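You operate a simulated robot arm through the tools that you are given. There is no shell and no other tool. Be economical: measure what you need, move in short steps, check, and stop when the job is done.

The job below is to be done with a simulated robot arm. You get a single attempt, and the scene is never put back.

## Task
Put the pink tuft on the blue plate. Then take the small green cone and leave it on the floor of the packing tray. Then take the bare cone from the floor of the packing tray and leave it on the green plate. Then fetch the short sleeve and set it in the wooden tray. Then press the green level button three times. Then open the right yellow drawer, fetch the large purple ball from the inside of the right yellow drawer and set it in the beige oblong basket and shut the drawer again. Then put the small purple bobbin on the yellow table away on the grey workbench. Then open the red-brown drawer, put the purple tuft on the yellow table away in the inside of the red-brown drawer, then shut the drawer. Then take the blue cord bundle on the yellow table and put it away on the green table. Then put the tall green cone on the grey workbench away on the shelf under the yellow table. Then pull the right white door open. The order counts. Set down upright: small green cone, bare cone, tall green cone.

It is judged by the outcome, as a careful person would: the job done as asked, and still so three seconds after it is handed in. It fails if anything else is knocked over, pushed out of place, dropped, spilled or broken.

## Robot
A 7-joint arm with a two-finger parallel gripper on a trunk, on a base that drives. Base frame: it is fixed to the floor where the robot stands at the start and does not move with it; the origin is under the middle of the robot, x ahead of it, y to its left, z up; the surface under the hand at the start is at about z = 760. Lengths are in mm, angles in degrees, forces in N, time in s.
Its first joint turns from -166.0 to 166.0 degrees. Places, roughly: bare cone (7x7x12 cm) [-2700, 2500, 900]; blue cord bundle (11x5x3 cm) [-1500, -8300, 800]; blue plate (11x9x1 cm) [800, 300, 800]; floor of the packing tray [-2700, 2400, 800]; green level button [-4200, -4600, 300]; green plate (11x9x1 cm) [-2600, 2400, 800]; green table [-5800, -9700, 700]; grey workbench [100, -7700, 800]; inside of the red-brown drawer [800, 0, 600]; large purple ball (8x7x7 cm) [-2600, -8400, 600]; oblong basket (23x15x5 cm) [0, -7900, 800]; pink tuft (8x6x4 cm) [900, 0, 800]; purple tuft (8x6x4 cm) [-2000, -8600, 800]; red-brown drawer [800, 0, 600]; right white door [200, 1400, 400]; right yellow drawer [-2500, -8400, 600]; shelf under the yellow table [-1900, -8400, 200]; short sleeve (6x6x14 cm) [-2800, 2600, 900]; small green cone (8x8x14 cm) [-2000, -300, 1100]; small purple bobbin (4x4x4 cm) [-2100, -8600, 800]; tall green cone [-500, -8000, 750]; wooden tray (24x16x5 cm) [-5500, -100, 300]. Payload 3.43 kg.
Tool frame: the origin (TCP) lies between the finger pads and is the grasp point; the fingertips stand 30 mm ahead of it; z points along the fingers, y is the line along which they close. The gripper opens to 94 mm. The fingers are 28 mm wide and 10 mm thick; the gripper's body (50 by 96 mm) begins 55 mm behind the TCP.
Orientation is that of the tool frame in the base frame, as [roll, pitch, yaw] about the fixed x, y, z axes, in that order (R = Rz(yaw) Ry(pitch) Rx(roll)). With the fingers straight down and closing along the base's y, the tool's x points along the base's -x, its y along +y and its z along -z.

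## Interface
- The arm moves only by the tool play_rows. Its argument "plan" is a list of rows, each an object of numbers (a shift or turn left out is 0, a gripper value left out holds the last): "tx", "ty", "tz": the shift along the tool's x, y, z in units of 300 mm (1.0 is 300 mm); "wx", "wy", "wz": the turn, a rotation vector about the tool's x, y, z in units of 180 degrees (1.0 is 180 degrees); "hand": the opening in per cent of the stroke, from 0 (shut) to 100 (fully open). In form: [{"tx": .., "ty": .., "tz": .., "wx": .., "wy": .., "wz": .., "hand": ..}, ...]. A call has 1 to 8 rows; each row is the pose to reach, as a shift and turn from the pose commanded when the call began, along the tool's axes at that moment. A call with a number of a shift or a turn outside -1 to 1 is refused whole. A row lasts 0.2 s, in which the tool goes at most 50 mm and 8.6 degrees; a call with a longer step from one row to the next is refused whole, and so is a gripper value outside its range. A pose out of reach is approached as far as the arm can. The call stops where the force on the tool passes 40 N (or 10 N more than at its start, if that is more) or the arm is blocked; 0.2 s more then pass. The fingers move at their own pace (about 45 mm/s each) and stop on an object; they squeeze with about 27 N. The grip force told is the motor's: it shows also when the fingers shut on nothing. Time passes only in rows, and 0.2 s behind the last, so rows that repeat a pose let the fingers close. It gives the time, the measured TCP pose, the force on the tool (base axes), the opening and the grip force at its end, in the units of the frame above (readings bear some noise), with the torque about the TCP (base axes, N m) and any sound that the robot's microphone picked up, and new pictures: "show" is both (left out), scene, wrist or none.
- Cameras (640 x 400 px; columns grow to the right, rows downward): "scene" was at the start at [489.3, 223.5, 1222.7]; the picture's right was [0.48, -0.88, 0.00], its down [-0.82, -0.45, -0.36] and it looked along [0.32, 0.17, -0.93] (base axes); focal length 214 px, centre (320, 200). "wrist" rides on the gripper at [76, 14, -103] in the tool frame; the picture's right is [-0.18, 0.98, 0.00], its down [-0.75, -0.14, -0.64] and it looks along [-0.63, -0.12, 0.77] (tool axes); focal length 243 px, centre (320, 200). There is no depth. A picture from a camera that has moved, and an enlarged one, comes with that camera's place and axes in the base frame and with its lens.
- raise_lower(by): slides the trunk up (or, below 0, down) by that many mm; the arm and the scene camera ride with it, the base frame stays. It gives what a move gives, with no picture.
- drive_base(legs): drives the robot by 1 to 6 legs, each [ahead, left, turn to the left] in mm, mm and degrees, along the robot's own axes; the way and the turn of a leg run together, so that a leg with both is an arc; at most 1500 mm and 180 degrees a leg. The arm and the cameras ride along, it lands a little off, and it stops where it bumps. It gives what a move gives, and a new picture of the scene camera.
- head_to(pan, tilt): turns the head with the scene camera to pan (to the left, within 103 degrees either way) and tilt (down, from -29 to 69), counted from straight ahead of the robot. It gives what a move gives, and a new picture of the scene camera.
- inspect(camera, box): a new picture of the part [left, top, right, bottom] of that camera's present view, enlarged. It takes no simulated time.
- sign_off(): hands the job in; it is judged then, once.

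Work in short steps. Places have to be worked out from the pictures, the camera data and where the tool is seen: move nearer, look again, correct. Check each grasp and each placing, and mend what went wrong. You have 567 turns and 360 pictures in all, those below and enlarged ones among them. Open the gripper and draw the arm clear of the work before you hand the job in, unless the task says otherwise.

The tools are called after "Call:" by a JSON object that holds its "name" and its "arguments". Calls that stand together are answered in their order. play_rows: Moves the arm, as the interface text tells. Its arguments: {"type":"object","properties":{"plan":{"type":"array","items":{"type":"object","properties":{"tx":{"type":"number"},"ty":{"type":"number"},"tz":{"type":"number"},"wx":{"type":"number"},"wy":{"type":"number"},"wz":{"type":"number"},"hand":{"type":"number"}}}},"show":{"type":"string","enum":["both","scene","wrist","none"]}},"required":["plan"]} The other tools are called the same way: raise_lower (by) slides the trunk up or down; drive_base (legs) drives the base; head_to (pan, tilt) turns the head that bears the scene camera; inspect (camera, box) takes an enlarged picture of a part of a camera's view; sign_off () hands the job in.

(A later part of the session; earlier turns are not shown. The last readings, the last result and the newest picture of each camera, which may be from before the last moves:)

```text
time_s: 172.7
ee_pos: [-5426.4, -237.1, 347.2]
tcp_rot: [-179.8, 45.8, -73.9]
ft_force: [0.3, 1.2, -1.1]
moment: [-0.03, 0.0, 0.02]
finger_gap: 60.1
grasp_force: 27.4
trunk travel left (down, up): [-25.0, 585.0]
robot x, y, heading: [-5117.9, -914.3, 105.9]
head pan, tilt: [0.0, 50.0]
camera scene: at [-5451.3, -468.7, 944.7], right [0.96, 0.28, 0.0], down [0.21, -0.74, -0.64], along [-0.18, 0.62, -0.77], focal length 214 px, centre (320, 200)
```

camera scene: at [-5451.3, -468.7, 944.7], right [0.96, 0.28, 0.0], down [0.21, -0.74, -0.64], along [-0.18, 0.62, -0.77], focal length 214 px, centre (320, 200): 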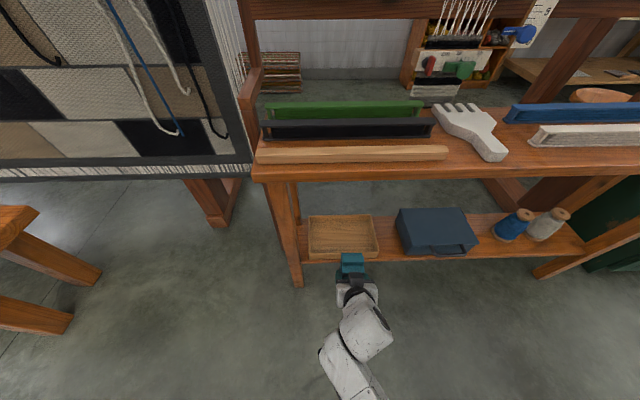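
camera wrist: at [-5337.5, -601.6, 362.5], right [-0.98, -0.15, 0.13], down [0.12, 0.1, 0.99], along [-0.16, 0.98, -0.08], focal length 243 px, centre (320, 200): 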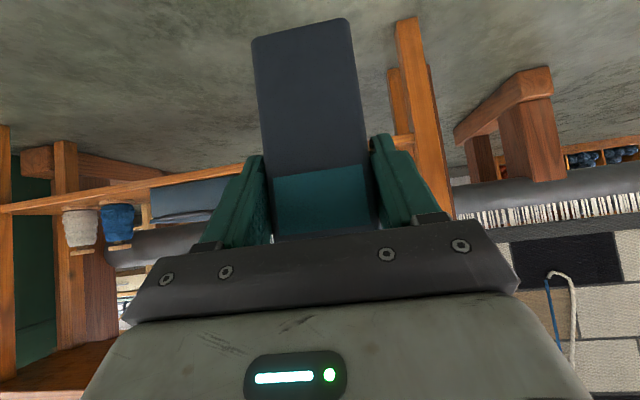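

Tray spans d 343–498 from the camera, the sleeve is aligned. Move forward 167 mm over the tray, slightly raised.

Call:
{"name": "play_rows", "arguments": {"plan": [{"tx": -0.05, "tz": 0.0}, {"tx": -0.15, "tz": 0.1, "ty": 0.01}, {"tx": -0.26, "tz": 0.22, "ty": 0.013}, {"tx": -0.36, "tz": 0.325, "ty": 0.013}, {"tx": -0.412, "tz": 0.376, "ty": 0.013}], "show": "both"}}

Call:
{"name": "inspect", "arguments": {"camera": "scene", "box": [240, 180, 480, 330]}}

```text
time_s: 173.9
ee_pos: [-5476.7, -74.3, 356.5]
tcp_rot: [-179.8, 45.8, -73.9]
ft_force: [0.2, -0.9, -1.4]
moment: [-0.01, 0.01, 0.01]
finger_gap: 60.0
grasp_force: 26.8
trunk travel left (down, up): [-25.0, 585.0]
robot x, y, heading: [-5117.3, -915.5, 106.0]
head pan, tilt: [0.0, 50.0]
camera scene: at [-5451.2, -468.7, 944.6], right [0.96, 0.28, 0.0], down [0.21, -0.74, -0.64], along [-0.18, 0.62, -0.77], focal length 214 px, centre (320, 200)
camera wrist: at [-5455.1, -199.8, 372.9], right [-0.98, -0.15, 0.13], down [0.12, 0.1, 0.99], along [-0.16, 0.98, -0.08], focal length 243 px, centre (320, 200)
```

scene: 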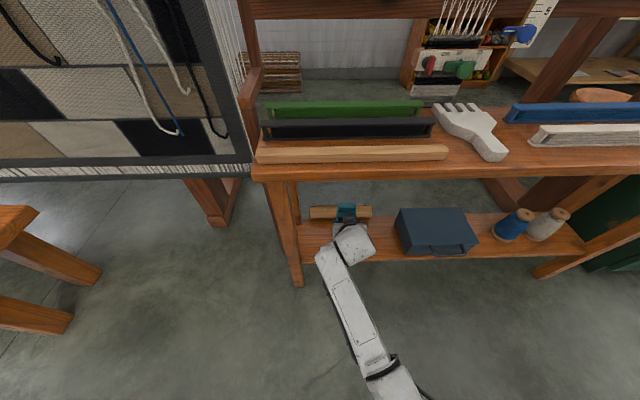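
wrist: 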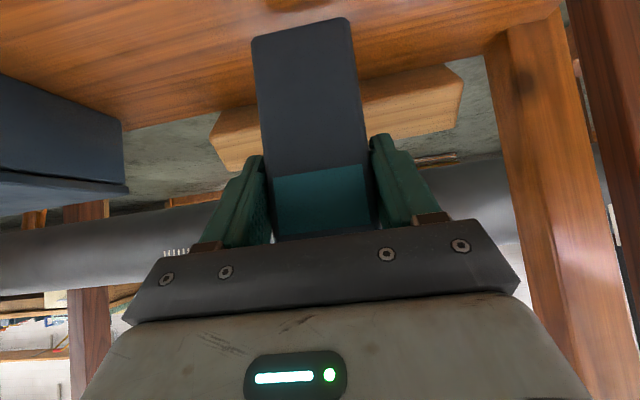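

```text
2.67 times, centred on (360, 255) of scene
camera zoom: at [-5451.2, -468.7, 944.6], right [0.96, 0.28, 0.0], down [0.21, -0.74, -0.64], along [-0.18, 0.62, -0.77], focal length 572 px, centre (213, 53)
```

zoom: 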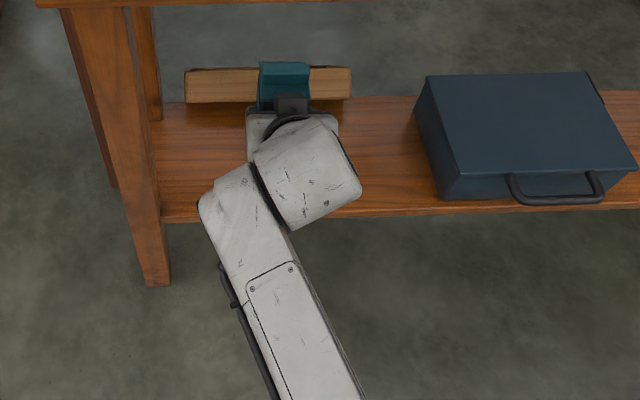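

The tray has been pushed back — its rim was higher than I judged. Stop and look closely.

Call:
{"name": "inspect", "arguments": {"camera": "wrist", "box": [180, 0, 500, 200]}}

Call:
{"name": "inspect", "arguments": {"camera": "scene", "box": [280, 180, 400, 255]}}

```text
2.00 times, centred on (340, 100) of wrist
camera zoom: at [-5455.1, -199.8, 372.9], right [-0.98, -0.15, 0.13], down [0.12, 0.1, 0.99], along [-0.16, 0.98, -0.08], focal length 485 px, centre (280, 400)
```

zoom: 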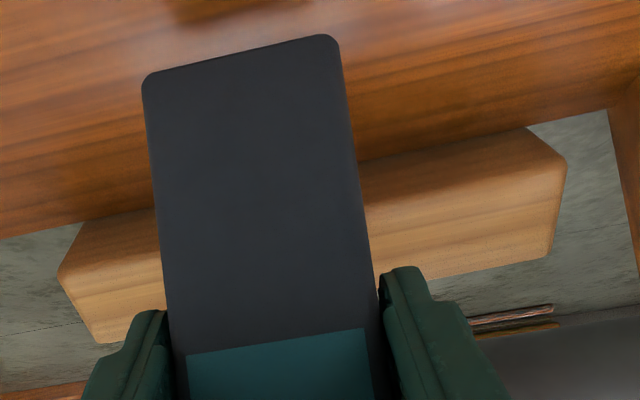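

```text
5.33 times, centred on (340, 218) of scene
camera zoom: at [-5451.2, -468.7, 944.6], right [0.96, 0.28, 0.0], down [0.21, -0.74, -0.64], along [-0.18, 0.62, -0.77], focal length 1144 px, centre (213, 107)
```

zoom: 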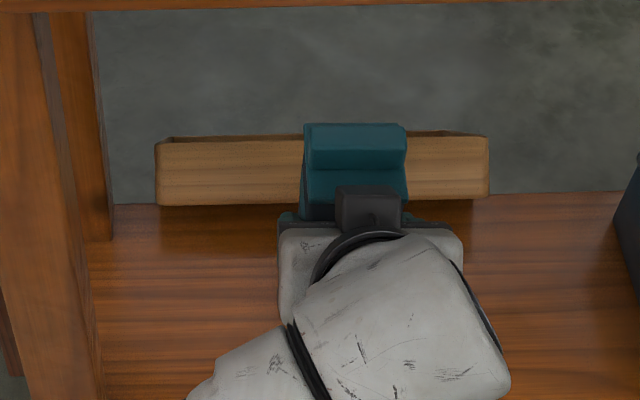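

The tray has slid past the shelf's rear edge and is tipping. I hold still a moment and look where it goes.

Call:
{"name": "play_rows", "arguments": {"plan": [{}], "show": "both"}}

```text
time_s: 174.3
ee_pos: [-5478.0, -73.9, 356.1]
tcp_rot: [-179.8, 45.8, -73.9]
ft_force: [0.3, 0.1, -1.0]
moment: [-0.01, -0.03, 0.01]
finger_gap: 59.8
grasp_force: 27.5
trunk travel left (down, up): [-25.0, 585.0]
robot x, y, heading: [-5114.7, -914.4, 106.0]
head pan, tilt: [0.0, 50.0]
camera scene: at [-5451.3, -468.6, 944.6], right [0.96, 0.28, 0.0], down [0.21, -0.74, -0.64], along [-0.18, 0.62, -0.77], focal length 214 px, centre (320, 200)
camera wrist: at [-5455.2, -200.1, 372.9], right [-0.98, -0.15, 0.13], down [0.12, 0.1, 0.99], along [-0.16, 0.98, -0.08], focal length 243 px, centre (320, 200)
```

scene: 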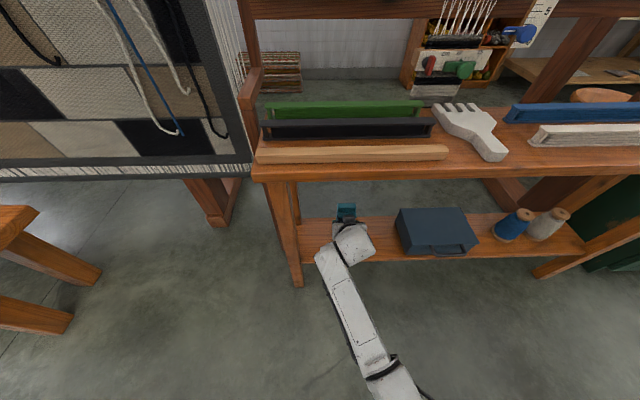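
wrist: 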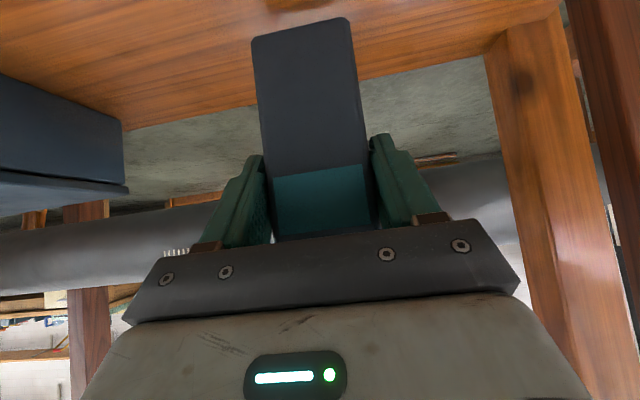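

The tray fell behind the shelf. I keep the sleeve in hand, withdraw the arm and look for the tray to mend this.

Call:
{"name": "play_rows", "arguments": {"plan": [{"tx": 0.08, "tz": -0.09}, {"tx": 0.19, "tz": -0.2}, {"tx": 0.3, "tz": -0.31}, {"tx": 0.41, "tz": -0.4}, {"tx": 0.5, "tz": -0.5}, {"tx": 0.6, "tz": -0.6}], "show": "wrist"}}

Call:
{"name": "head_to", "arguments": {"pan": -5, "tilt": 40}}

Call:
{"name": "inspect", "arguments": {"camera": "scene", "box": [240, 150, 480, 300]}}

```text
time_s: 175.7
ee_pos: [-5404.9, -321.8, 351.1]
tcp_rot: [-179.9, 45.8, -73.9]
ft_force: [-0.4, -0.1, -0.8]
moment: [-0.01, 0.01, -0.04]
finger_gap: 60.1
grasp_force: 26.8
trunk travel left (down, up): [-25.0, 585.0]
robot x, y, heading: [-5116.9, -916.1, 106.1]
head pan, tilt: [0.0, 50.0]
camera wrist: at [-5383.4, -445.9, 369.1], right [-0.98, -0.15, 0.13], down [0.12, 0.1, 0.99], along [-0.16, 0.98, -0.08], focal length 243 px, centre (320, 200)
```

wrist: 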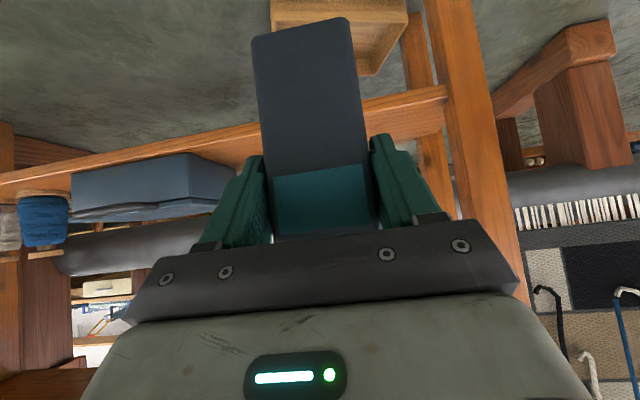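

```text
time_s: 176.4
ee_pos: [-5406.1, -320.8, 351.9]
tcp_rot: [-179.8, 45.9, -73.9]
ft_force: [-0.1, -0.6, -0.9]
moment: [-0.05, 0.03, 0.01]
finger_gap: 60.0
grasp_force: 26.6
trunk travel left (down, up): [-25.0, 585.0]
robot x, y, heading: [-5117.3, -914.8, 105.8]
head pan, tilt: [-5.0, 40.0]
camera scene: at [-5446.3, -459.3, 958.8], right [0.98, 0.19, 0.0], down [0.12, -0.63, -0.77], along [-0.15, 0.75, -0.64], focal length 214 px, centre (320, 200)
```

scene: 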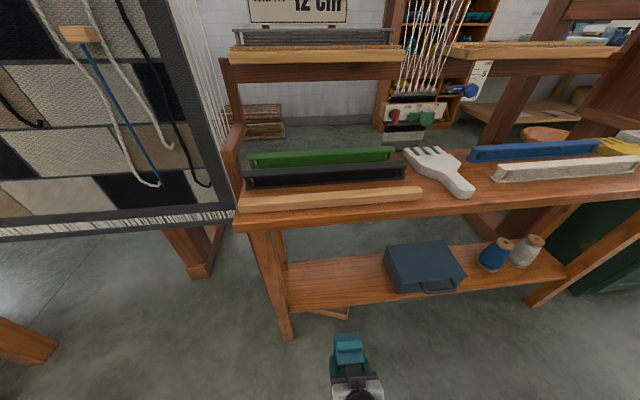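

```text
2.67 times, centred on (360, 225) of scene
camera zoom: at [-5446.3, -459.3, 958.8], right [0.98, 0.19, 0.0], down [0.12, -0.63, -0.77], along [-0.15, 0.75, -0.64], focal length 572 px, centre (213, 133)
```

zoom: 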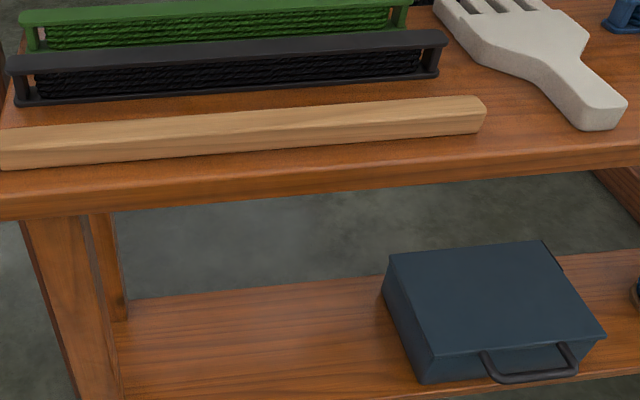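

The tray lies on the floor under the shelf, near the front. I'll first park the sleeve upright on the floor to the right. Shift right 290 mm.

Call:
{"name": "play_rows", "arguments": {"plan": [{"ty": -0.16}, {"ty": -0.32}, {"ty": -0.48}, {"ty": -0.64}, {"ty": -0.8}, {"ty": -0.95}], "show": "none"}}

Call:
{"name": "play_rows", "arguments": {"plan": [{"tx": 0.11, "tz": 0.107}, {"tx": 0.22, "tz": 0.214}, {"tx": 0.33, "tz": 0.32}, {"tx": 0.44, "tz": 0.428}, {"tx": 0.52, "tz": 0.505}], "show": "both"}}

```text
time_s: 177.8
ee_pos: [-5130.2, -242.8, 353.1]
tcp_rot: [-179.8, 45.7, -73.7]
ft_force: [0.1, 0.0, -1.3]
moment: [0.0, 0.04, -0.01]
finger_gap: 60.0
grasp_force: 27.0
trunk travel left (down, up): [-25.0, 585.0]
robot x, y, heading: [-5119.5, -912.8, 105.9]
head pan, tilt: [-5.0, 40.0]
```

```text
time_s: 179.0
ee_pos: [-5131.4, -241.9, 132.6]
tcp_rot: [-179.8, 45.8, -74.0]
ft_force: [0.7, -0.2, -2.3]
moment: [-0.03, -0.01, -0.01]
finger_gap: 59.9
grasp_force: 26.7
trunk travel left (down, up): [-25.0, 585.0]
robot x, y, heading: [-5116.7, -916.7, 106.0]
head pan, tilt: [-5.0, 40.0]
camera scene: at [-5446.2, -459.3, 958.9], right [0.98, 0.19, 0.0], down [0.12, -0.63, -0.77], along [-0.15, 0.75, -0.64], focal length 214 px, centre (320, 200)
camera wrist: at [-5109.7, -366.8, 149.7], right [-0.98, -0.15, 0.13], down [0.12, 0.1, 0.99], along [-0.16, 0.98, -0.08], focal length 243 px, centre (320, 200)
```

scene: 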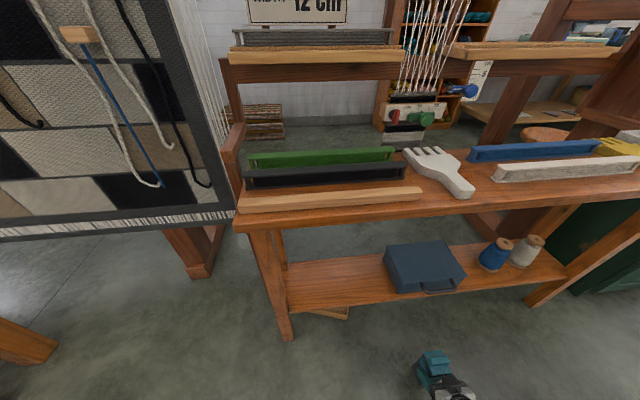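
wrist: 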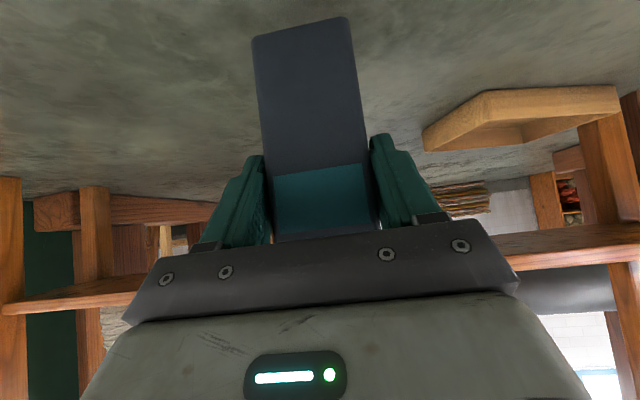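

Floor is reachable and the tray seems to lie upright under the shelf. Lower the sleeve to the floor slowly.

Call:
{"name": "play_rows", "arguments": {"plan": [{"tx": 0.05, "tz": 0.049}, {"tx": 0.085, "tz": 0.083}], "show": "none"}}

Call:
{"name": "play_rows", "arguments": {"plan": [{"tx": 0.012, "tz": 0.0117}, {"tx": 0.022, "tz": 0.0213}], "show": "none"}}

```text
time_s: 179.6
ee_pos: [-5133.3, -243.0, 98.9]
tcp_rot: [-179.7, 45.8, -73.9]
ft_force: [-0.2, -0.4, -1.7]
moment: [-0.02, 0.0, 0.02]
finger_gap: 59.7
grasp_force: 27.3
trunk travel left (down, up): [-25.0, 585.0]
robot x, y, heading: [-5115.7, -913.7, 106.2]
head pan, tilt: [-5.0, 40.0]
```

```text
time_s: 180.2
ee_pos: [-5129.5, -242.2, 90.4]
tcp_rot: [-179.8, 45.8, -73.9]
ft_force: [-0.4, -0.3, -1.6]
moment: [-0.02, 0.0, 0.03]
finger_gap: 59.8
grasp_force: 27.1
trunk travel left (down, up): [-25.0, 585.0]
robot x, y, heading: [-5122.1, -913.8, 106.2]
head pan, tilt: [-5.0, 40.0]
```

Call:
{"name": "play_rows", "arguments": {"plan": [{"tx": 0.01, "tz": 0.01}, {"tx": 0.02, "tz": 0.0195}], "show": "none"}}

```text
time_s: 180.8
ee_pos: [-5131.1, -240.6, 85.6]
tcp_rot: [-179.6, 46.3, -74.0]
ft_force: [1.4, -5.9, 31.8]
moment: [0.04, 0.13, -0.06]
finger_gap: 60.6
grasp_force: 27.2
trunk travel left (down, up): [-25.0, 585.0]
robot x, y, heading: [-5118.4, -915.4, 105.9]
head pan, tilt: [-5.0, 40.0]
```

Contact: the sleeve base is ~87 mm below the TCP. Ease, open, and back out along the tool axis.

Call:
{"name": "play_rows", "arguments": {"plan": [{"tx": -0.008, "tz": -0.008}, {"tx": -0.008, "tz": -0.008, "hand": 60}, {"tx": -0.008, "tz": -0.008, "hand": 100}, {"tx": -0.008, "tz": -0.008, "hand": 100}, {"tx": -0.008, "tz": -0.1, "hand": 100}, {"tx": -0.008, "tz": -0.25, "hand": 100}, {"tx": -0.008, "tz": -0.4, "hand": 100}, {"tx": -0.008, "tz": -0.55, "hand": 100}], "show": "both"}}

```text
time_s: 182.7
ee_pos: [-5160.2, -256.2, 234.2]
tcp_rot: [175.6, 55.6, -76.5]
ft_force: [0.0, -0.2, 0.0]
moment: [-0.02, 0.02, 0.05]
finger_gap: 94.0
grasp_force: 0.0
trunk travel left (down, up): [-25.0, 585.0]
robot x, y, heading: [-5115.8, -914.4, 106.2]
head pan, tilt: [-5.0, 40.0]
stopped in row 8: the arm was blocked; the commanded pose is now the measured one
camera scene: at [-5446.8, -458.7, 955.3], right [0.98, 0.19, 0.0], down [0.12, -0.63, -0.77], along [-0.15, 0.75, -0.64], focal length 214 px, centre (320, 200)
camera wrist: at [-5137.4, -382.5, 229.3], right [-0.96, -0.19, 0.19], down [0.21, -0.05, 0.98], along [-0.17, 0.98, 0.08], focal length 243 px, centre (320, 200)
```

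scene: 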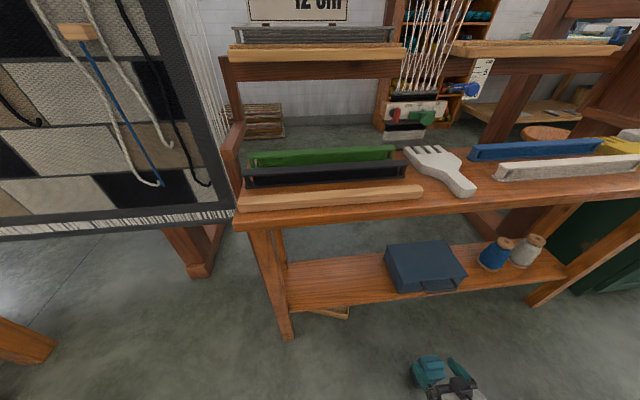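
wrist: 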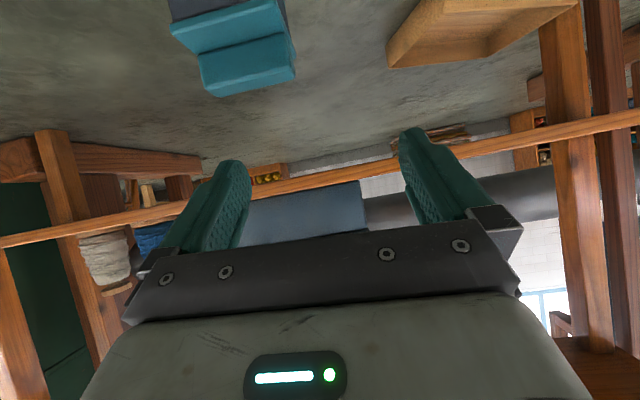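

Sleeve stands on the floor; arm hit a limit while retracting. Raise the tool straight up.

Call:
{"name": "play_rows", "arguments": {"plan": [{"tx": -0.1, "tz": -0.07}, {"tx": -0.23, "tz": -0.16}, {"tx": -0.36, "tz": -0.25}, {"tx": -0.5, "tz": -0.34}], "show": "both"}}

```text
time_s: 183.9
ee_pos: [-5168.8, -227.2, 431.9]
tcp_rot: [173.2, 59.1, -78.5]
ft_force: [0.2, 0.1, -0.7]
moment: [-0.02, 0.02, 0.02]
finger_gap: 94.1
grasp_force: 0.1
trunk travel left (down, up): [-25.0, 585.0]
robot x, y, heading: [-5118.9, -917.1, 105.9]
head pan, tilt: [-5.0, 40.0]
stopped in row 4: the arm was blocked; the commanded pose is now the measured one
camera scene: at [-5446.8, -458.7, 955.1], right [0.98, 0.19, 0.0], down [0.12, -0.63, -0.77], along [-0.15, 0.75, -0.64], focal length 214 px, centre (320, 200)
camera wrist: at [-5144.1, -353.0, 418.8], right [-0.96, -0.2, 0.22], down [0.24, -0.1, 0.97], along [-0.17, 0.97, 0.14], focal length 243 px, centre (320, 200)
```

scene: 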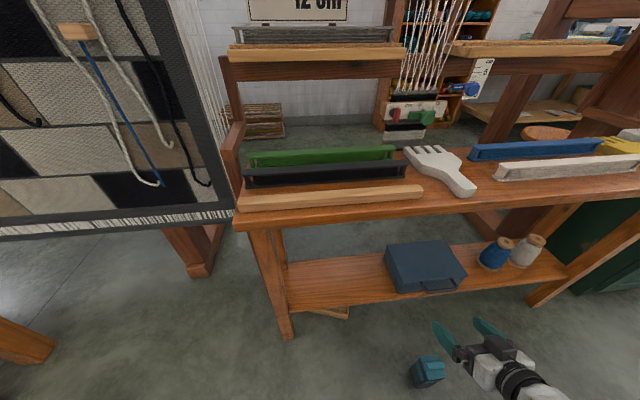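
wrist: 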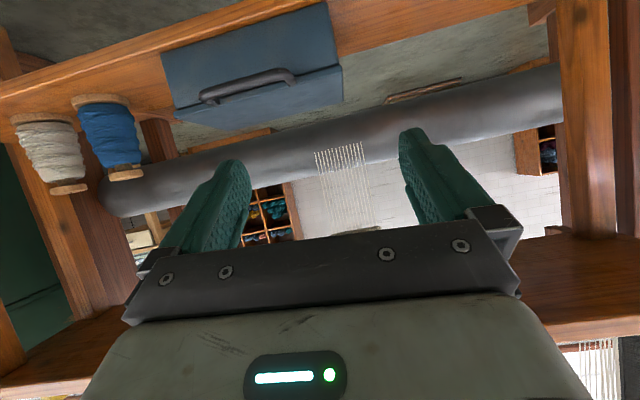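

I'll back the base off 300 mm to give the arm room, then restore a tool-down pose.

Call:
{"name": "drive_base", "arguments": {"legs": [[-300, 0, 0]]}}

Call:
{"name": "play_rows", "arguments": {"plan": [{"tz": 0.1, "wy": 0.04}, {"tz": 0.2, "wy": 0.08}, {"tz": 0.3, "wy": 0.12}, {"tz": 0.3, "wy": 0.16}, {"tz": 0.3, "wy": 0.2}], "show": "both"}}

```text
time_s: 185.9
ee_pos: [-5082.6, -513.2, 435.2]
tcp_rot: [173.3, 59.3, -78.8]
ft_force: [-0.8, 0.1, -0.5]
moment: [-0.02, -0.01, -0.01]
finger_gap: 93.7
grasp_force: 0.1
trunk travel left (down, up): [-25.0, 585.0]
robot x, y, heading: [-5035.7, -1201.9, 106.1]
head pan, tilt: [-5.0, 40.0]
camera scene: at [-5362.9, -743.9, 958.5], right [0.98, 0.19, 0.0], down [0.12, -0.63, -0.77], along [-0.15, 0.75, -0.64], focal length 214 px, centre (320, 200)
```

scene: 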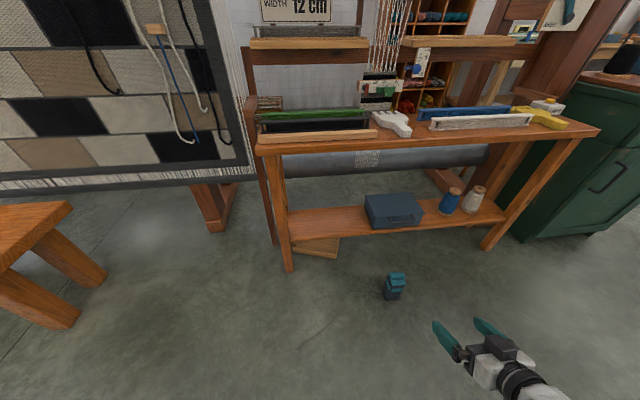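

```text
time_s: 187.1
ee_pos: [-5107.0, -441.2, 390.5]
tcp_rot: [176.2, 23.3, -74.4]
ft_force: [0.2, 0.9, -0.7]
moment: [0.01, 0.0, 0.01]
finger_gap: 94.1
grasp_force: 0.0
trunk travel left (down, up): [-25.0, 585.0]
robot x, y, heading: [-5034.6, -1202.8, 105.9]
head pan, tilt: [-5.0, 40.0]
camera scene: at [-5362.7, -744.6, 958.8], right [0.98, 0.19, 0.0], down [0.12, -0.63, -0.77], along [-0.15, 0.75, -0.64], focal length 214 px, centre (320, 200)
camera wrist: at [-5085.2, -549.2, 455.2], right [-0.98, -0.13, 0.13], down [0.06, 0.48, 0.88], along [-0.17, 0.87, -0.46], focal length 243 px, centre (320, 200)
```

scene: 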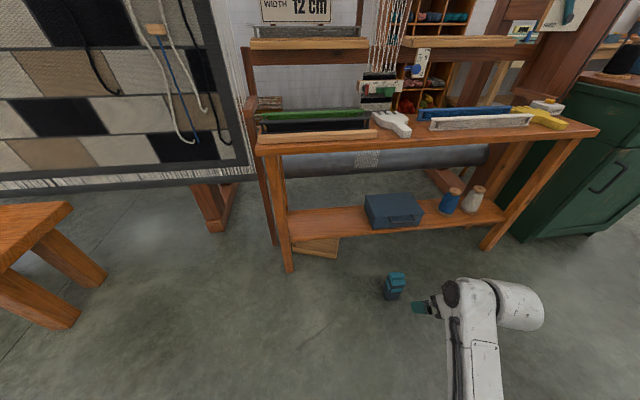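
wrist: 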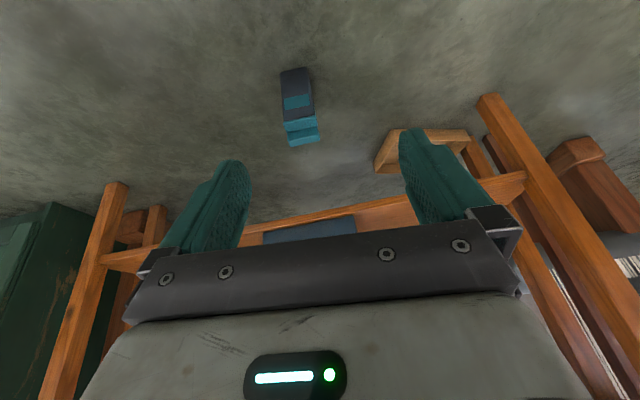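

Zoom on the tray under the shelf.

Call:
{"name": "inspect", "arguments": {"camera": "scene", "box": [250, 190, 410, 290]}}

Call:
{"name": "inspect", "arguments": {"camera": "wrist", "box": [340, 90, 560, 228]}}

```text
4.00 times, centred on (330, 240) of scene
camera zoom: at [-5362.7, -744.6, 958.8], right [0.98, 0.19, 0.0], down [0.12, -0.63, -0.77], along [-0.15, 0.75, -0.64], focal length 858 px, centre (280, 40)
```

zoom: 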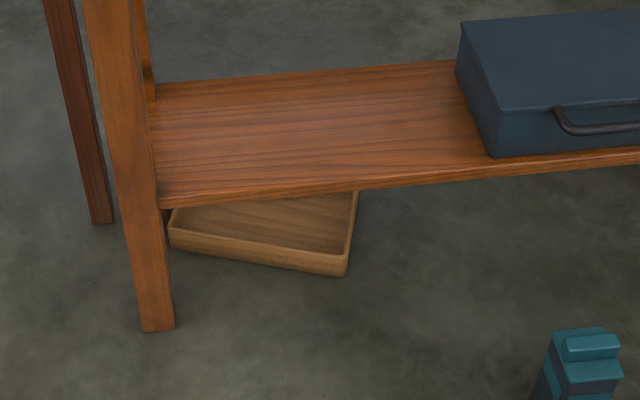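

```text
2.90 times, centred on (450, 159) of wrist
camera zoom: at [-5085.2, -549.2, 455.2], right [-0.98, -0.13, 0.13], down [0.06, 0.48, 0.88], along [-0.17, 0.87, -0.46], focal length 703 px, centre (-57, 319)
```

zoom: 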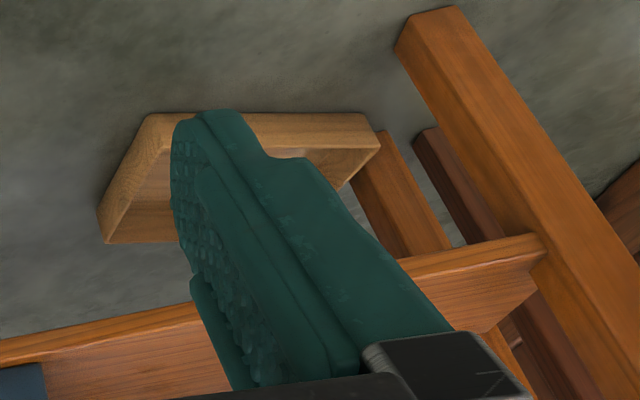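

The tray lies upright on the floor under the shelf, front wall centre about [-5526, -83]. I'll hook its front wall from inside with closed fingers at 45° and pull it out. First close fingers, pitch back to 45° and move the base.

Call:
{"name": "play_rows", "arguments": {"plan": [{"wy": -0.04, "hand": 0}, {"wy": -0.08, "hand": 0}, {"wy": -0.12, "tz": -0.05, "hand": 0}, {"wy": -0.12, "tz": -0.1, "hand": 0}], "show": "none"}}

Call:
{"name": "drive_base", "arguments": {"legs": [[0, 160, 0], [230, 0, 0]]}}

Call:
{"name": "head_to", "arguments": {"pan": -5, "tilt": 55}}

```text
time_s: 188.1
ee_pos: [-5103.5, -452.5, 418.6]
tcp_rot: [174.9, 45.1, -76.4]
ft_force: [0.3, 0.2, -1.3]
moment: [-0.03, -0.02, 0.0]
finger_gap: 5.2
grasp_force: 0.0
trunk travel left (down, up): [-25.0, 585.0]
robot x, y, heading: [-5034.9, -1200.1, 106.1]
head pan, tilt: [-5.0, 40.0]
```

```text
time_s: 190.9
ee_pos: [-5323.3, -274.2, 418.5]
tcp_rot: [175.1, 45.0, -76.2]
ft_force: [0.4, -0.6, -0.2]
moment: [-0.03, -0.02, 0.01]
finger_gap: 0.0
grasp_force: 27.1
trunk travel left (down, up): [-25.0, 585.0]
robot x, y, heading: [-5254.8, -1023.7, 106.1]
head pan, tilt: [-5.0, 40.0]
camera scene: at [-5582.1, -568.1, 958.8], right [0.98, 0.19, 0.0], down [0.12, -0.63, -0.77], along [-0.15, 0.75, -0.64], focal length 214 px, centre (320, 200)
```

scene: 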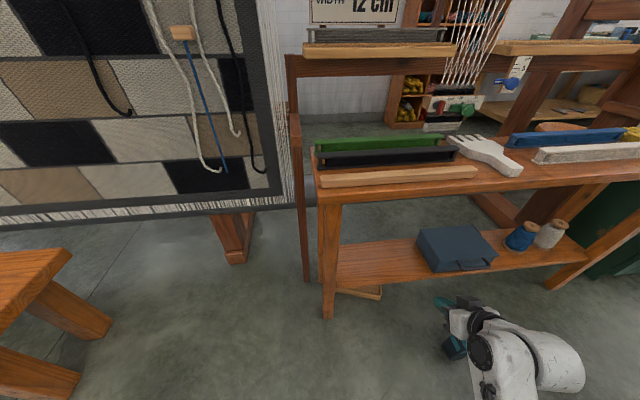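

```text
time_s: 191.7
ee_pos: [-5323.2, -274.8, 419.1]
tcp_rot: [175.0, 45.0, -76.2]
ft_force: [-0.5, 0.1, 0.4]
moment: [-0.01, 0.02, 0.0]
finger_gap: 0.2
grasp_force: 27.1
trunk travel left (down, up): [-25.0, 585.0]
robot x, y, heading: [-5255.1, -1025.3, 106.1]
head pan, tilt: [-5.0, 55.0]
camera scene: at [-5579.6, -580.7, 938.2], right [0.98, 0.19, 0.0], down [0.16, -0.8, -0.57], along [-0.11, 0.56, -0.82], focal length 214 px, centre (320, 200)
```

scene: 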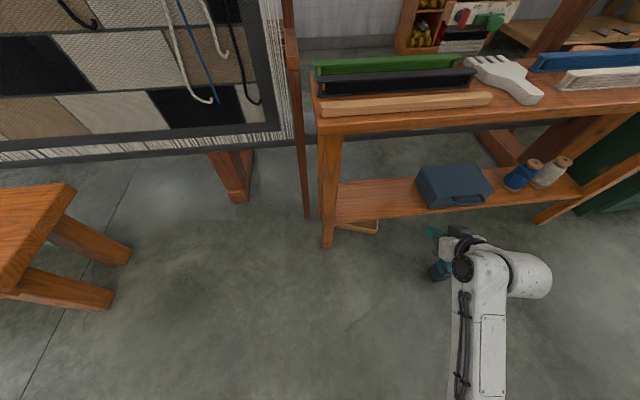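

Hook target: the tray's front-right inner corner, about [-5432, -60, 55]. Align onto the 45° line and approach partway.

Call:
{"name": "play_rows", "arguments": {"plan": [{"tx": 0.15, "ty": 0.03}, {"tx": 0.304, "ty": 0.058}, {"tx": 0.304, "ty": 0.058, "tz": 0.16}, {"tx": 0.304, "ty": 0.058, "tz": 0.32}, {"tx": 0.304, "ty": 0.058, "tz": 0.48}, {"tx": 0.304, "ty": 0.058, "tz": 0.64}, {"tx": 0.304, "ty": 0.058, "tz": 0.8}, {"tx": 0.304, "ty": 0.058, "tz": 0.92}], "show": "both"}}

```text
time_s: 193.4
ee_pos: [-5392.9, -159.8, 159.6]
tcp_rot: [175.1, 45.0, -76.4]
ft_force: [-0.7, -0.1, 0.3]
moment: [0.04, 0.02, 0.01]
finger_gap: 0.0
grasp_force: 27.0
trunk travel left (down, up): [-25.0, 585.0]
robot x, y, heading: [-5253.1, -1021.7, 106.2]
head pan, tilt: [-5.0, 55.0]
camera scene: at [-5579.6, -580.8, 938.2], right [0.98, 0.19, 0.0], down [0.16, -0.8, -0.57], along [-0.11, 0.56, -0.82], focal length 214 px, centre (320, 200)
camera wrist: at [-5366.7, -283.5, 179.5], right [-0.97, -0.16, 0.19], down [0.17, 0.13, 0.98], along [-0.19, 0.98, -0.1], focal length 243 px, centre (320, 200)
```

scene: 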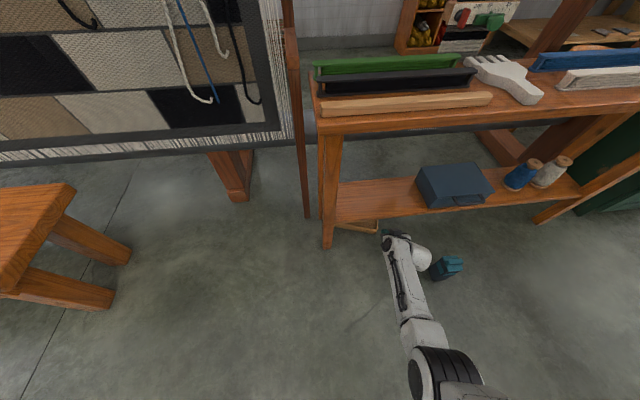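
wrist: 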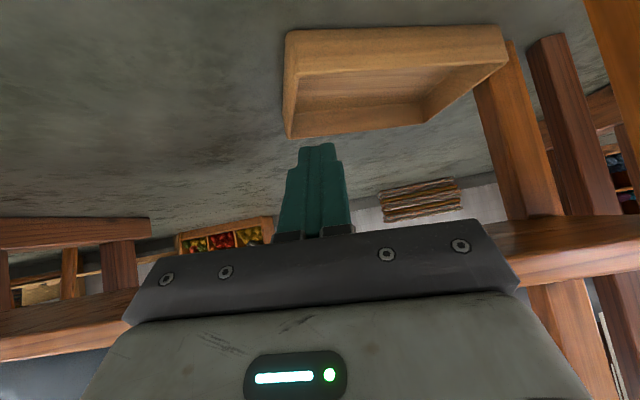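

The tray spans x -5640…-5404, y -87…70. Insert the closed fingers inside its front-right corner.

Call:
{"name": "play_rows", "arguments": {"plan": [{"tx": -0.02, "ty": -0.013, "tz": 0.12}, {"tx": -0.02, "ty": -0.013, "tz": 0.25}, {"tx": -0.02, "ty": -0.013, "tz": 0.38}, {"tx": -0.02, "ty": -0.013, "tz": 0.5}], "show": "wrist"}}

```text
time_s: 194.4
ee_pos: [-5400.9, -121.4, 129.6]
tcp_rot: [175.2, 44.9, -76.2]
ft_force: [0.6, 0.8, 0.2]
moment: [0.03, 0.0, -0.01]
finger_gap: 0.1
grasp_force: 27.2
out of reach, approached as far as the arm can: row 2, 3, 4
trunk travel left (down, up): [-25.0, 585.0]
robot x, y, heading: [-5252.8, -1022.0, 106.0]
head pan, tilt: [-5.0, 55.0]
camera wrist: at [-5376.5, -245.7, 148.9], right [-0.97, -0.16, 0.19], down [0.17, 0.13, 0.98], along [-0.19, 0.98, -0.1], focal length 243 px, centre (320, 200)
```

wrist: 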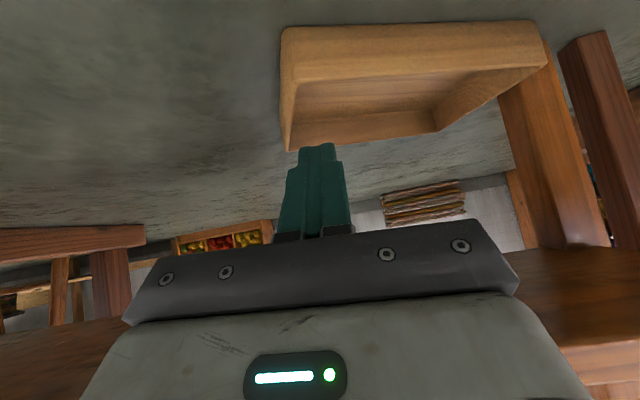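

Out of reach at this depth; retreat a little, drive 110 mm closer, then re-advance.

Call:
{"name": "play_rows", "arguments": {"plan": [{"tz": -0.15}, {"tz": -0.3}, {"tz": -0.45}], "show": "none"}}

Call:
{"name": "drive_base", "arguments": {"legs": [[120, 0, 0]]}}

```text
time_s: 195.2
ee_pos: [-5368.2, -210.1, 227.8]
tcp_rot: [175.1, 44.9, -76.4]
ft_force: [-0.2, 1.2, -1.0]
moment: [0.0, -0.01, 0.02]
finger_gap: 0.0
grasp_force: 26.7
trunk travel left (down, up): [-25.0, 585.0]
robot x, y, heading: [-5252.0, -1025.2, 106.0]
head pan, tilt: [-5.0, 55.0]
```

```text
time_s: 196.4
ee_pos: [-5389.1, -132.0, 214.4]
tcp_rot: [175.0, 42.6, -76.6]
ft_force: [1.6, -0.5, 0.2]
moment: [-0.02, 0.01, 0.02]
finger_gap: 0.0
grasp_force: 27.2
trunk travel left (down, up): [-25.0, 585.0]
robot x, y, heading: [-5279.9, -931.7, 106.1]
head pan, tilt: [-5.0, 55.0]
stopped in leg 1: the force on the tool passed its limit at 219 N (the readings are from after the stop); the commanded pose is now the measured one
camera scene: at [-5605.2, -489.0, 938.1], right [0.98, 0.19, 0.0], down [0.16, -0.8, -0.57], along [-0.11, 0.56, -0.82], focal length 214 px, centre (320, 200)
```

scene: 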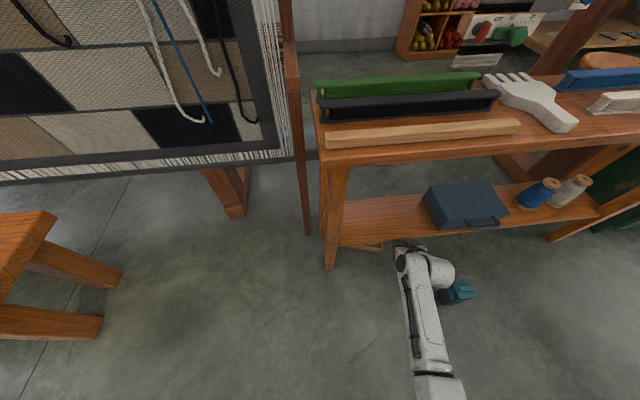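

The fingertips bumped the shelf edge. Back off upward-back first, then check the bench hasn't shifted.

Call:
{"name": "play_rows", "arguments": {"plan": [{"tz": -0.05}, {"tz": -0.15}, {"tz": -0.25}], "show": "wrist"}}

Call:
{"name": "inspect", "arguments": {"camera": "scene", "box": [300, 160, 620, 360]}}

```text
time_s: 197.2
ee_pos: [-5369.7, -181.0, 271.4]
tcp_rot: [175.0, 42.6, -76.6]
ft_force: [0.4, -0.3, 0.2]
moment: [-0.02, -0.01, -0.01]
finger_gap: 0.1
grasp_force: 26.8
trunk travel left (down, up): [-25.0, 585.0]
robot x, y, heading: [-5282.3, -931.9, 106.0]
head pan, tilt: [-5.0, 55.0]
camera wrist: at [-5345.8, -304.5, 295.1], right [-0.97, -0.15, 0.19], down [0.16, 0.17, 0.97], along [-0.18, 0.97, -0.14], focal length 243 px, centre (320, 200)
```

wrist: 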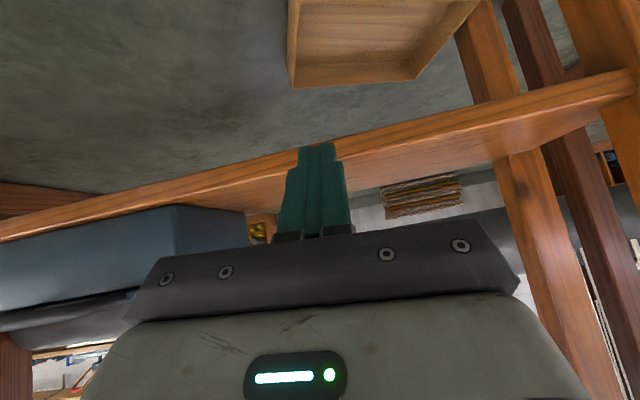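

```text
2.00 times, centred on (460, 260) of scene
camera zoom: at [-5605.3, -489.0, 938.1], right [0.98, 0.19, 0.0], down [0.16, -0.8, -0.57], along [-0.11, 0.56, -0.82], focal length 429 px, centre (40, 80)
```

zoom: 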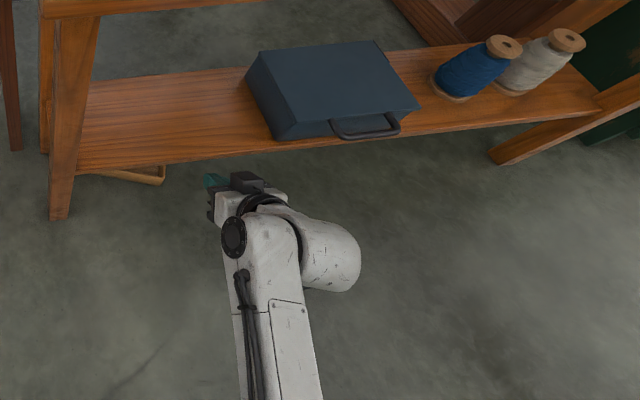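

Bench and items look unmoved. Shift onto the approach line, creep 45 mm ahead (tip stays short of the shelf), then advance under the shelf.

Call:
{"name": "play_rows", "arguments": {"plan": [{"tx": 0.147, "ty": 0.018}, {"tx": 0.147, "ty": 0.018, "tz": -0.05}], "show": "none"}}

Call:
{"name": "drive_base", "arguments": {"legs": [[45, 0, 0]]}}

```text
time_s: 197.8
ee_pos: [-5364.8, -224.5, 251.1]
tcp_rot: [175.0, 42.7, -76.7]
ft_force: [-0.7, -0.2, 1.6]
moment: [0.02, 0.03, -0.01]
finger_gap: 0.1
grasp_force: 27.1
trunk travel left (down, up): [-25.0, 585.0]
robot x, y, heading: [-5279.7, -933.7, 106.1]
head pan, tilt: [-5.0, 55.0]
```

```text
time_s: 198.7
ee_pos: [-5376.6, -181.3, 252.8]
tcp_rot: [174.9, 42.7, -76.5]
ft_force: [0.0, -0.6, 0.7]
moment: [0.01, 0.0, -0.02]
finger_gap: 0.1
grasp_force: 27.2
trunk travel left (down, up): [-25.0, 585.0]
robot x, y, heading: [-5293.5, -890.8, 106.3]
head pan, tilt: [-5.0, 55.0]
camera scene: at [-5617.9, -446.4, 938.1], right [0.98, 0.19, 0.0], down [0.16, -0.8, -0.57], along [-0.11, 0.56, -0.82], focal length 214 px, centre (320, 200)
```

scene: 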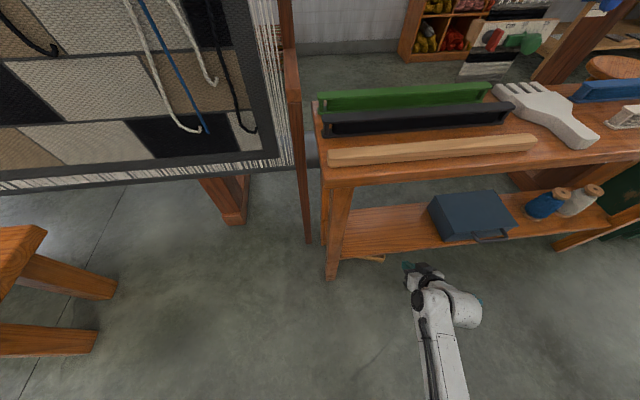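

Now align and advance to the hook point.

Call:
{"name": "play_rows", "arguments": {"plan": [{"tx": 0.109}, {"tx": 0.109, "tz": 0.16}, {"tx": 0.109, "tz": 0.32}, {"tx": 0.109, "tz": 0.48}, {"tx": 0.109, "tz": 0.6}, {"tx": 0.109, "tz": 0.7}, {"tx": 0.109, "tz": 0.785}], "show": "wrist"}}

```text
time_s: 200.3
ee_pos: [-5435.2, -68.7, 69.5]
tcp_rot: [174.8, 42.8, -76.7]
ft_force: [0.3, -1.1, -1.0]
moment: [0.05, 0.04, -0.02]
finger_gap: 0.0
grasp_force: 26.8
out of reach, approached as far as the arm can: row 7
trunk travel left (down, up): [-25.0, 585.0]
robot x, y, heading: [-5290.6, -891.2, 106.2]
head pan, tilt: [-5.0, 55.0]
camera wrist: at [-5409.5, -191.1, 93.6], right [-0.97, -0.15, 0.19], down [0.16, 0.17, 0.97], along [-0.18, 0.97, -0.14], focal length 243 px, centre (320, 200)
```

wrist: 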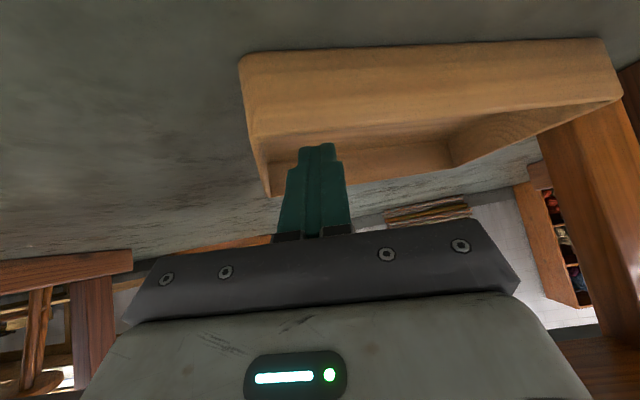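

Tip is right at rim height. Lower ~15 mm, then creep 30 mm ahead.

Call:
{"name": "play_rows", "arguments": {"plan": [{"tx": 0.045, "tz": 0.03}, {"tx": 0.05, "tz": 0.04}], "show": "none"}}

Call:
{"name": "drive_base", "arguments": {"legs": [[30, 0, 0]]}}

Call:
{"name": "inspect", "arguments": {"camera": "wrist", "box": [0, 0, 640, 400]}}

```text
time_s: 200.9
ee_pos: [-5435.8, -65.5, 69.2]
tcp_rot: [174.7, 42.8, -76.7]
ft_force: [0.1, 0.2, -0.9]
moment: [-0.01, -0.01, 0.02]
finger_gap: 0.0
grasp_force: 27.2
out of reach, approached as far as the arm can: row 1, 2
trunk travel left (down, up): [-25.0, 585.0]
robot x, y, heading: [-5289.8, -887.5, 105.8]
head pan, tilt: [-5.0, 55.0]
```

```text
time_s: 201.8
ee_pos: [-5435.1, -67.5, 55.2]
tcp_rot: [174.3, 40.9, -77.5]
ft_force: [-0.2, 0.9, 0.7]
moment: [-0.08, 0.01, 0.0]
finger_gap: 0.0
grasp_force: 27.5
trunk travel left (down, up): [-25.0, 585.0]
robot x, y, heading: [-5297.0, -862.6, 105.9]
head pan, tilt: [-5.0, 55.0]
stopped in leg 1: the robot was blocked; the commanded pose is now the measured one
camera scene: at [-5623.8, -423.6, 937.8], right [0.98, 0.19, 0.0], down [0.16, -0.8, -0.57], along [-0.11, 0.56, -0.82], focal length 214 px, centre (320, 200)
```

scene: 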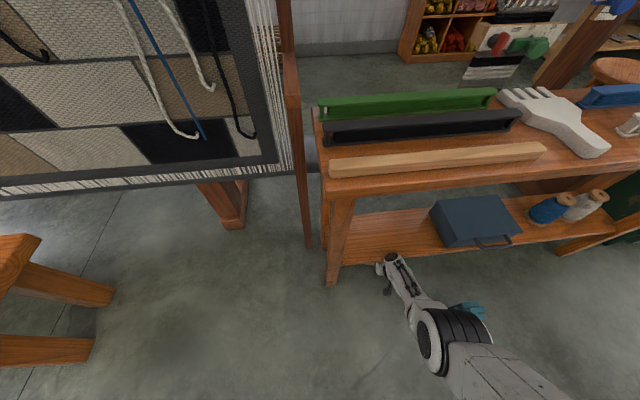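

```text
1.00 times, centred on (320, 200) of wrist (not enlarged: the box is as wide or as high as the picture)
camera zoom: at [-5411.6, -189.4, 83.0], right [-0.97, -0.14, 0.19], down [0.16, 0.2, 0.97], along [-0.17, 0.97, -0.17], focal length 243 px, centre (320, 200)
```

zoom: 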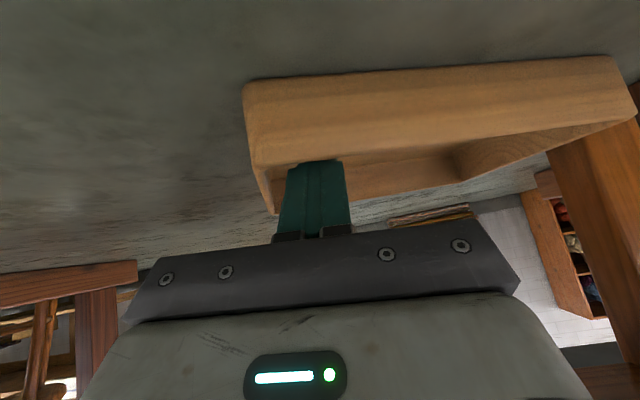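

The fingertips appear hooked just inside the front wall. Pull back gently 80 mm with the base.

Call:
{"name": "drive_base", "arguments": {"legs": [[-80, 0, 0]]}}

Call:
{"name": "inspect", "arguments": {"camera": "wrist", "box": [0, 0, 640, 400]}}

```text
time_s: 202.9
ee_pos: [-5413.5, -144.3, 55.4]
tcp_rot: [174.4, 40.9, -77.5]
ft_force: [-1.0, 2.3, 1.4]
moment: [-0.03, 0.03, -0.06]
finger_gap: 0.2
grasp_force: 26.9
trunk travel left (down, up): [-25.0, 585.0]
robot x, y, heading: [-5275.1, -942.6, 106.0]
head pan, tilt: [-5.0, 55.0]
camera scene: at [-5601.8, -501.4, 938.1], right [0.98, 0.19, 0.0], down [0.16, -0.8, -0.57], along [-0.11, 0.56, -0.82], focal length 214 px, centre (320, 200)
```

scene: 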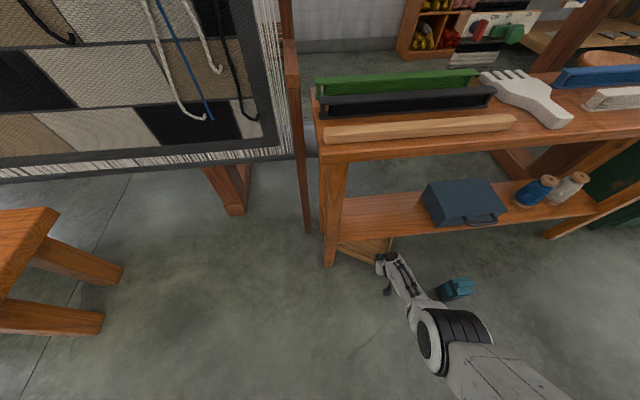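

```text
1.00 times, centred on (320, 200) of wrist (not enlarged: the box is as wide or as high as the picture)
camera zoom: at [-5389.7, -266.8, 83.4], right [-0.97, -0.14, 0.19], down [0.16, 0.2, 0.97], along [-0.17, 0.97, -0.17], focal length 243 px, centre (320, 200)
```

zoom: 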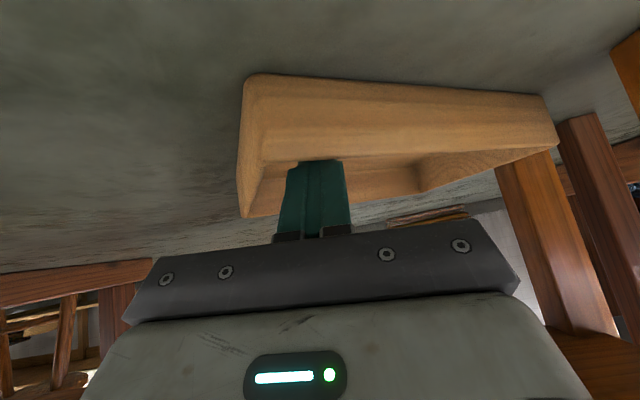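

Works — tray follows. Pull back another 150 mm.

Call:
{"name": "drive_base", "arguments": {"legs": [[-150, 0, 0]]}}

```text
time_s: 204.3
ee_pos: [-5373.6, -286.5, 56.6]
tcp_rot: [174.4, 41.0, -77.5]
ft_force: [0.2, 1.2, 2.5]
moment: [-0.03, 0.02, -0.03]
finger_gap: 0.0
grasp_force: 26.8
trunk travel left (down, up): [-25.0, 585.0]
robot x, y, heading: [-5236.5, -1087.9, 106.2]
head pan, tilt: [-5.0, 55.0]
camera scene: at [-5561.5, -644.6, 938.1], right [0.98, 0.19, 0.0], down [0.16, -0.8, -0.57], along [-0.11, 0.56, -0.82], focal length 214 px, centre (320, 200)
```

scene: 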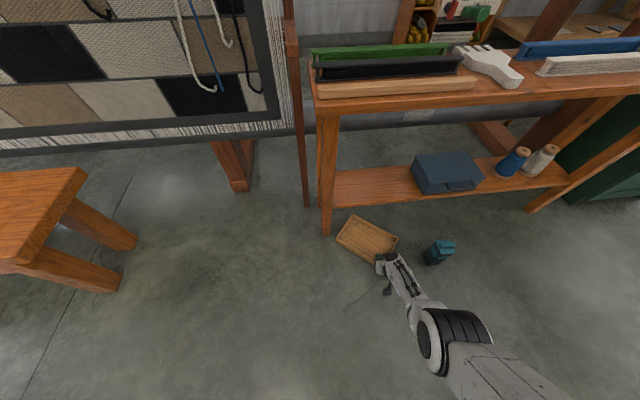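

The tray is nearly out. Pull 80 mm more, then lift the fingers out.

Call:
{"name": "drive_base", "arguments": {"legs": [[-80, 0, 0]]}}

Call:
{"name": "play_rows", "arguments": {"plan": [{"tx": -0.08, "tz": -0.08}, {"tx": -0.18, "tz": -0.2}, {"tx": -0.29, "tz": -0.31}, {"tx": -0.4, "tz": -0.42}, {"tx": -0.5, "tz": -0.54}, {"tx": -0.62, "tz": -0.66}], "show": "both"}}

```text
time_s: 205.3
ee_pos: [-5352.2, -362.9, 55.0]
tcp_rot: [174.4, 41.0, -77.2]
ft_force: [-0.1, 1.2, 0.8]
moment: [0.0, 0.01, 0.0]
finger_gap: 0.0
grasp_force: 26.3
trunk travel left (down, up): [-25.0, 585.0]
robot x, y, heading: [-5215.9, -1167.5, 106.1]
head pan, tilt: [-5.0, 55.0]
camera scene: at [-5539.8, -721.4, 938.1], right [0.98, 0.19, 0.0], down [0.16, -0.8, -0.57], along [-0.11, 0.56, -0.82], focal length 214 px, centre (320, 200)
```

scene: 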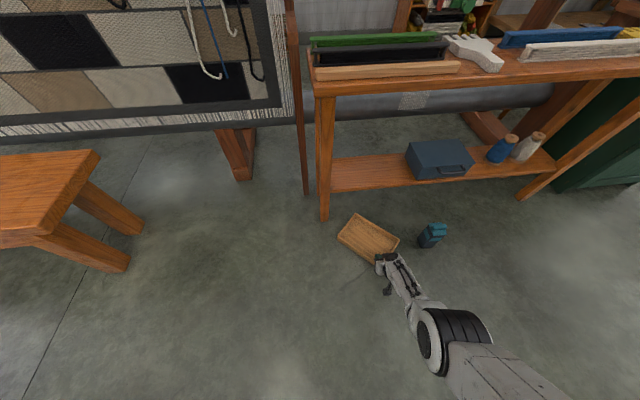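

```text
refused: row 6 steps farther than a row can; nothing moved
```

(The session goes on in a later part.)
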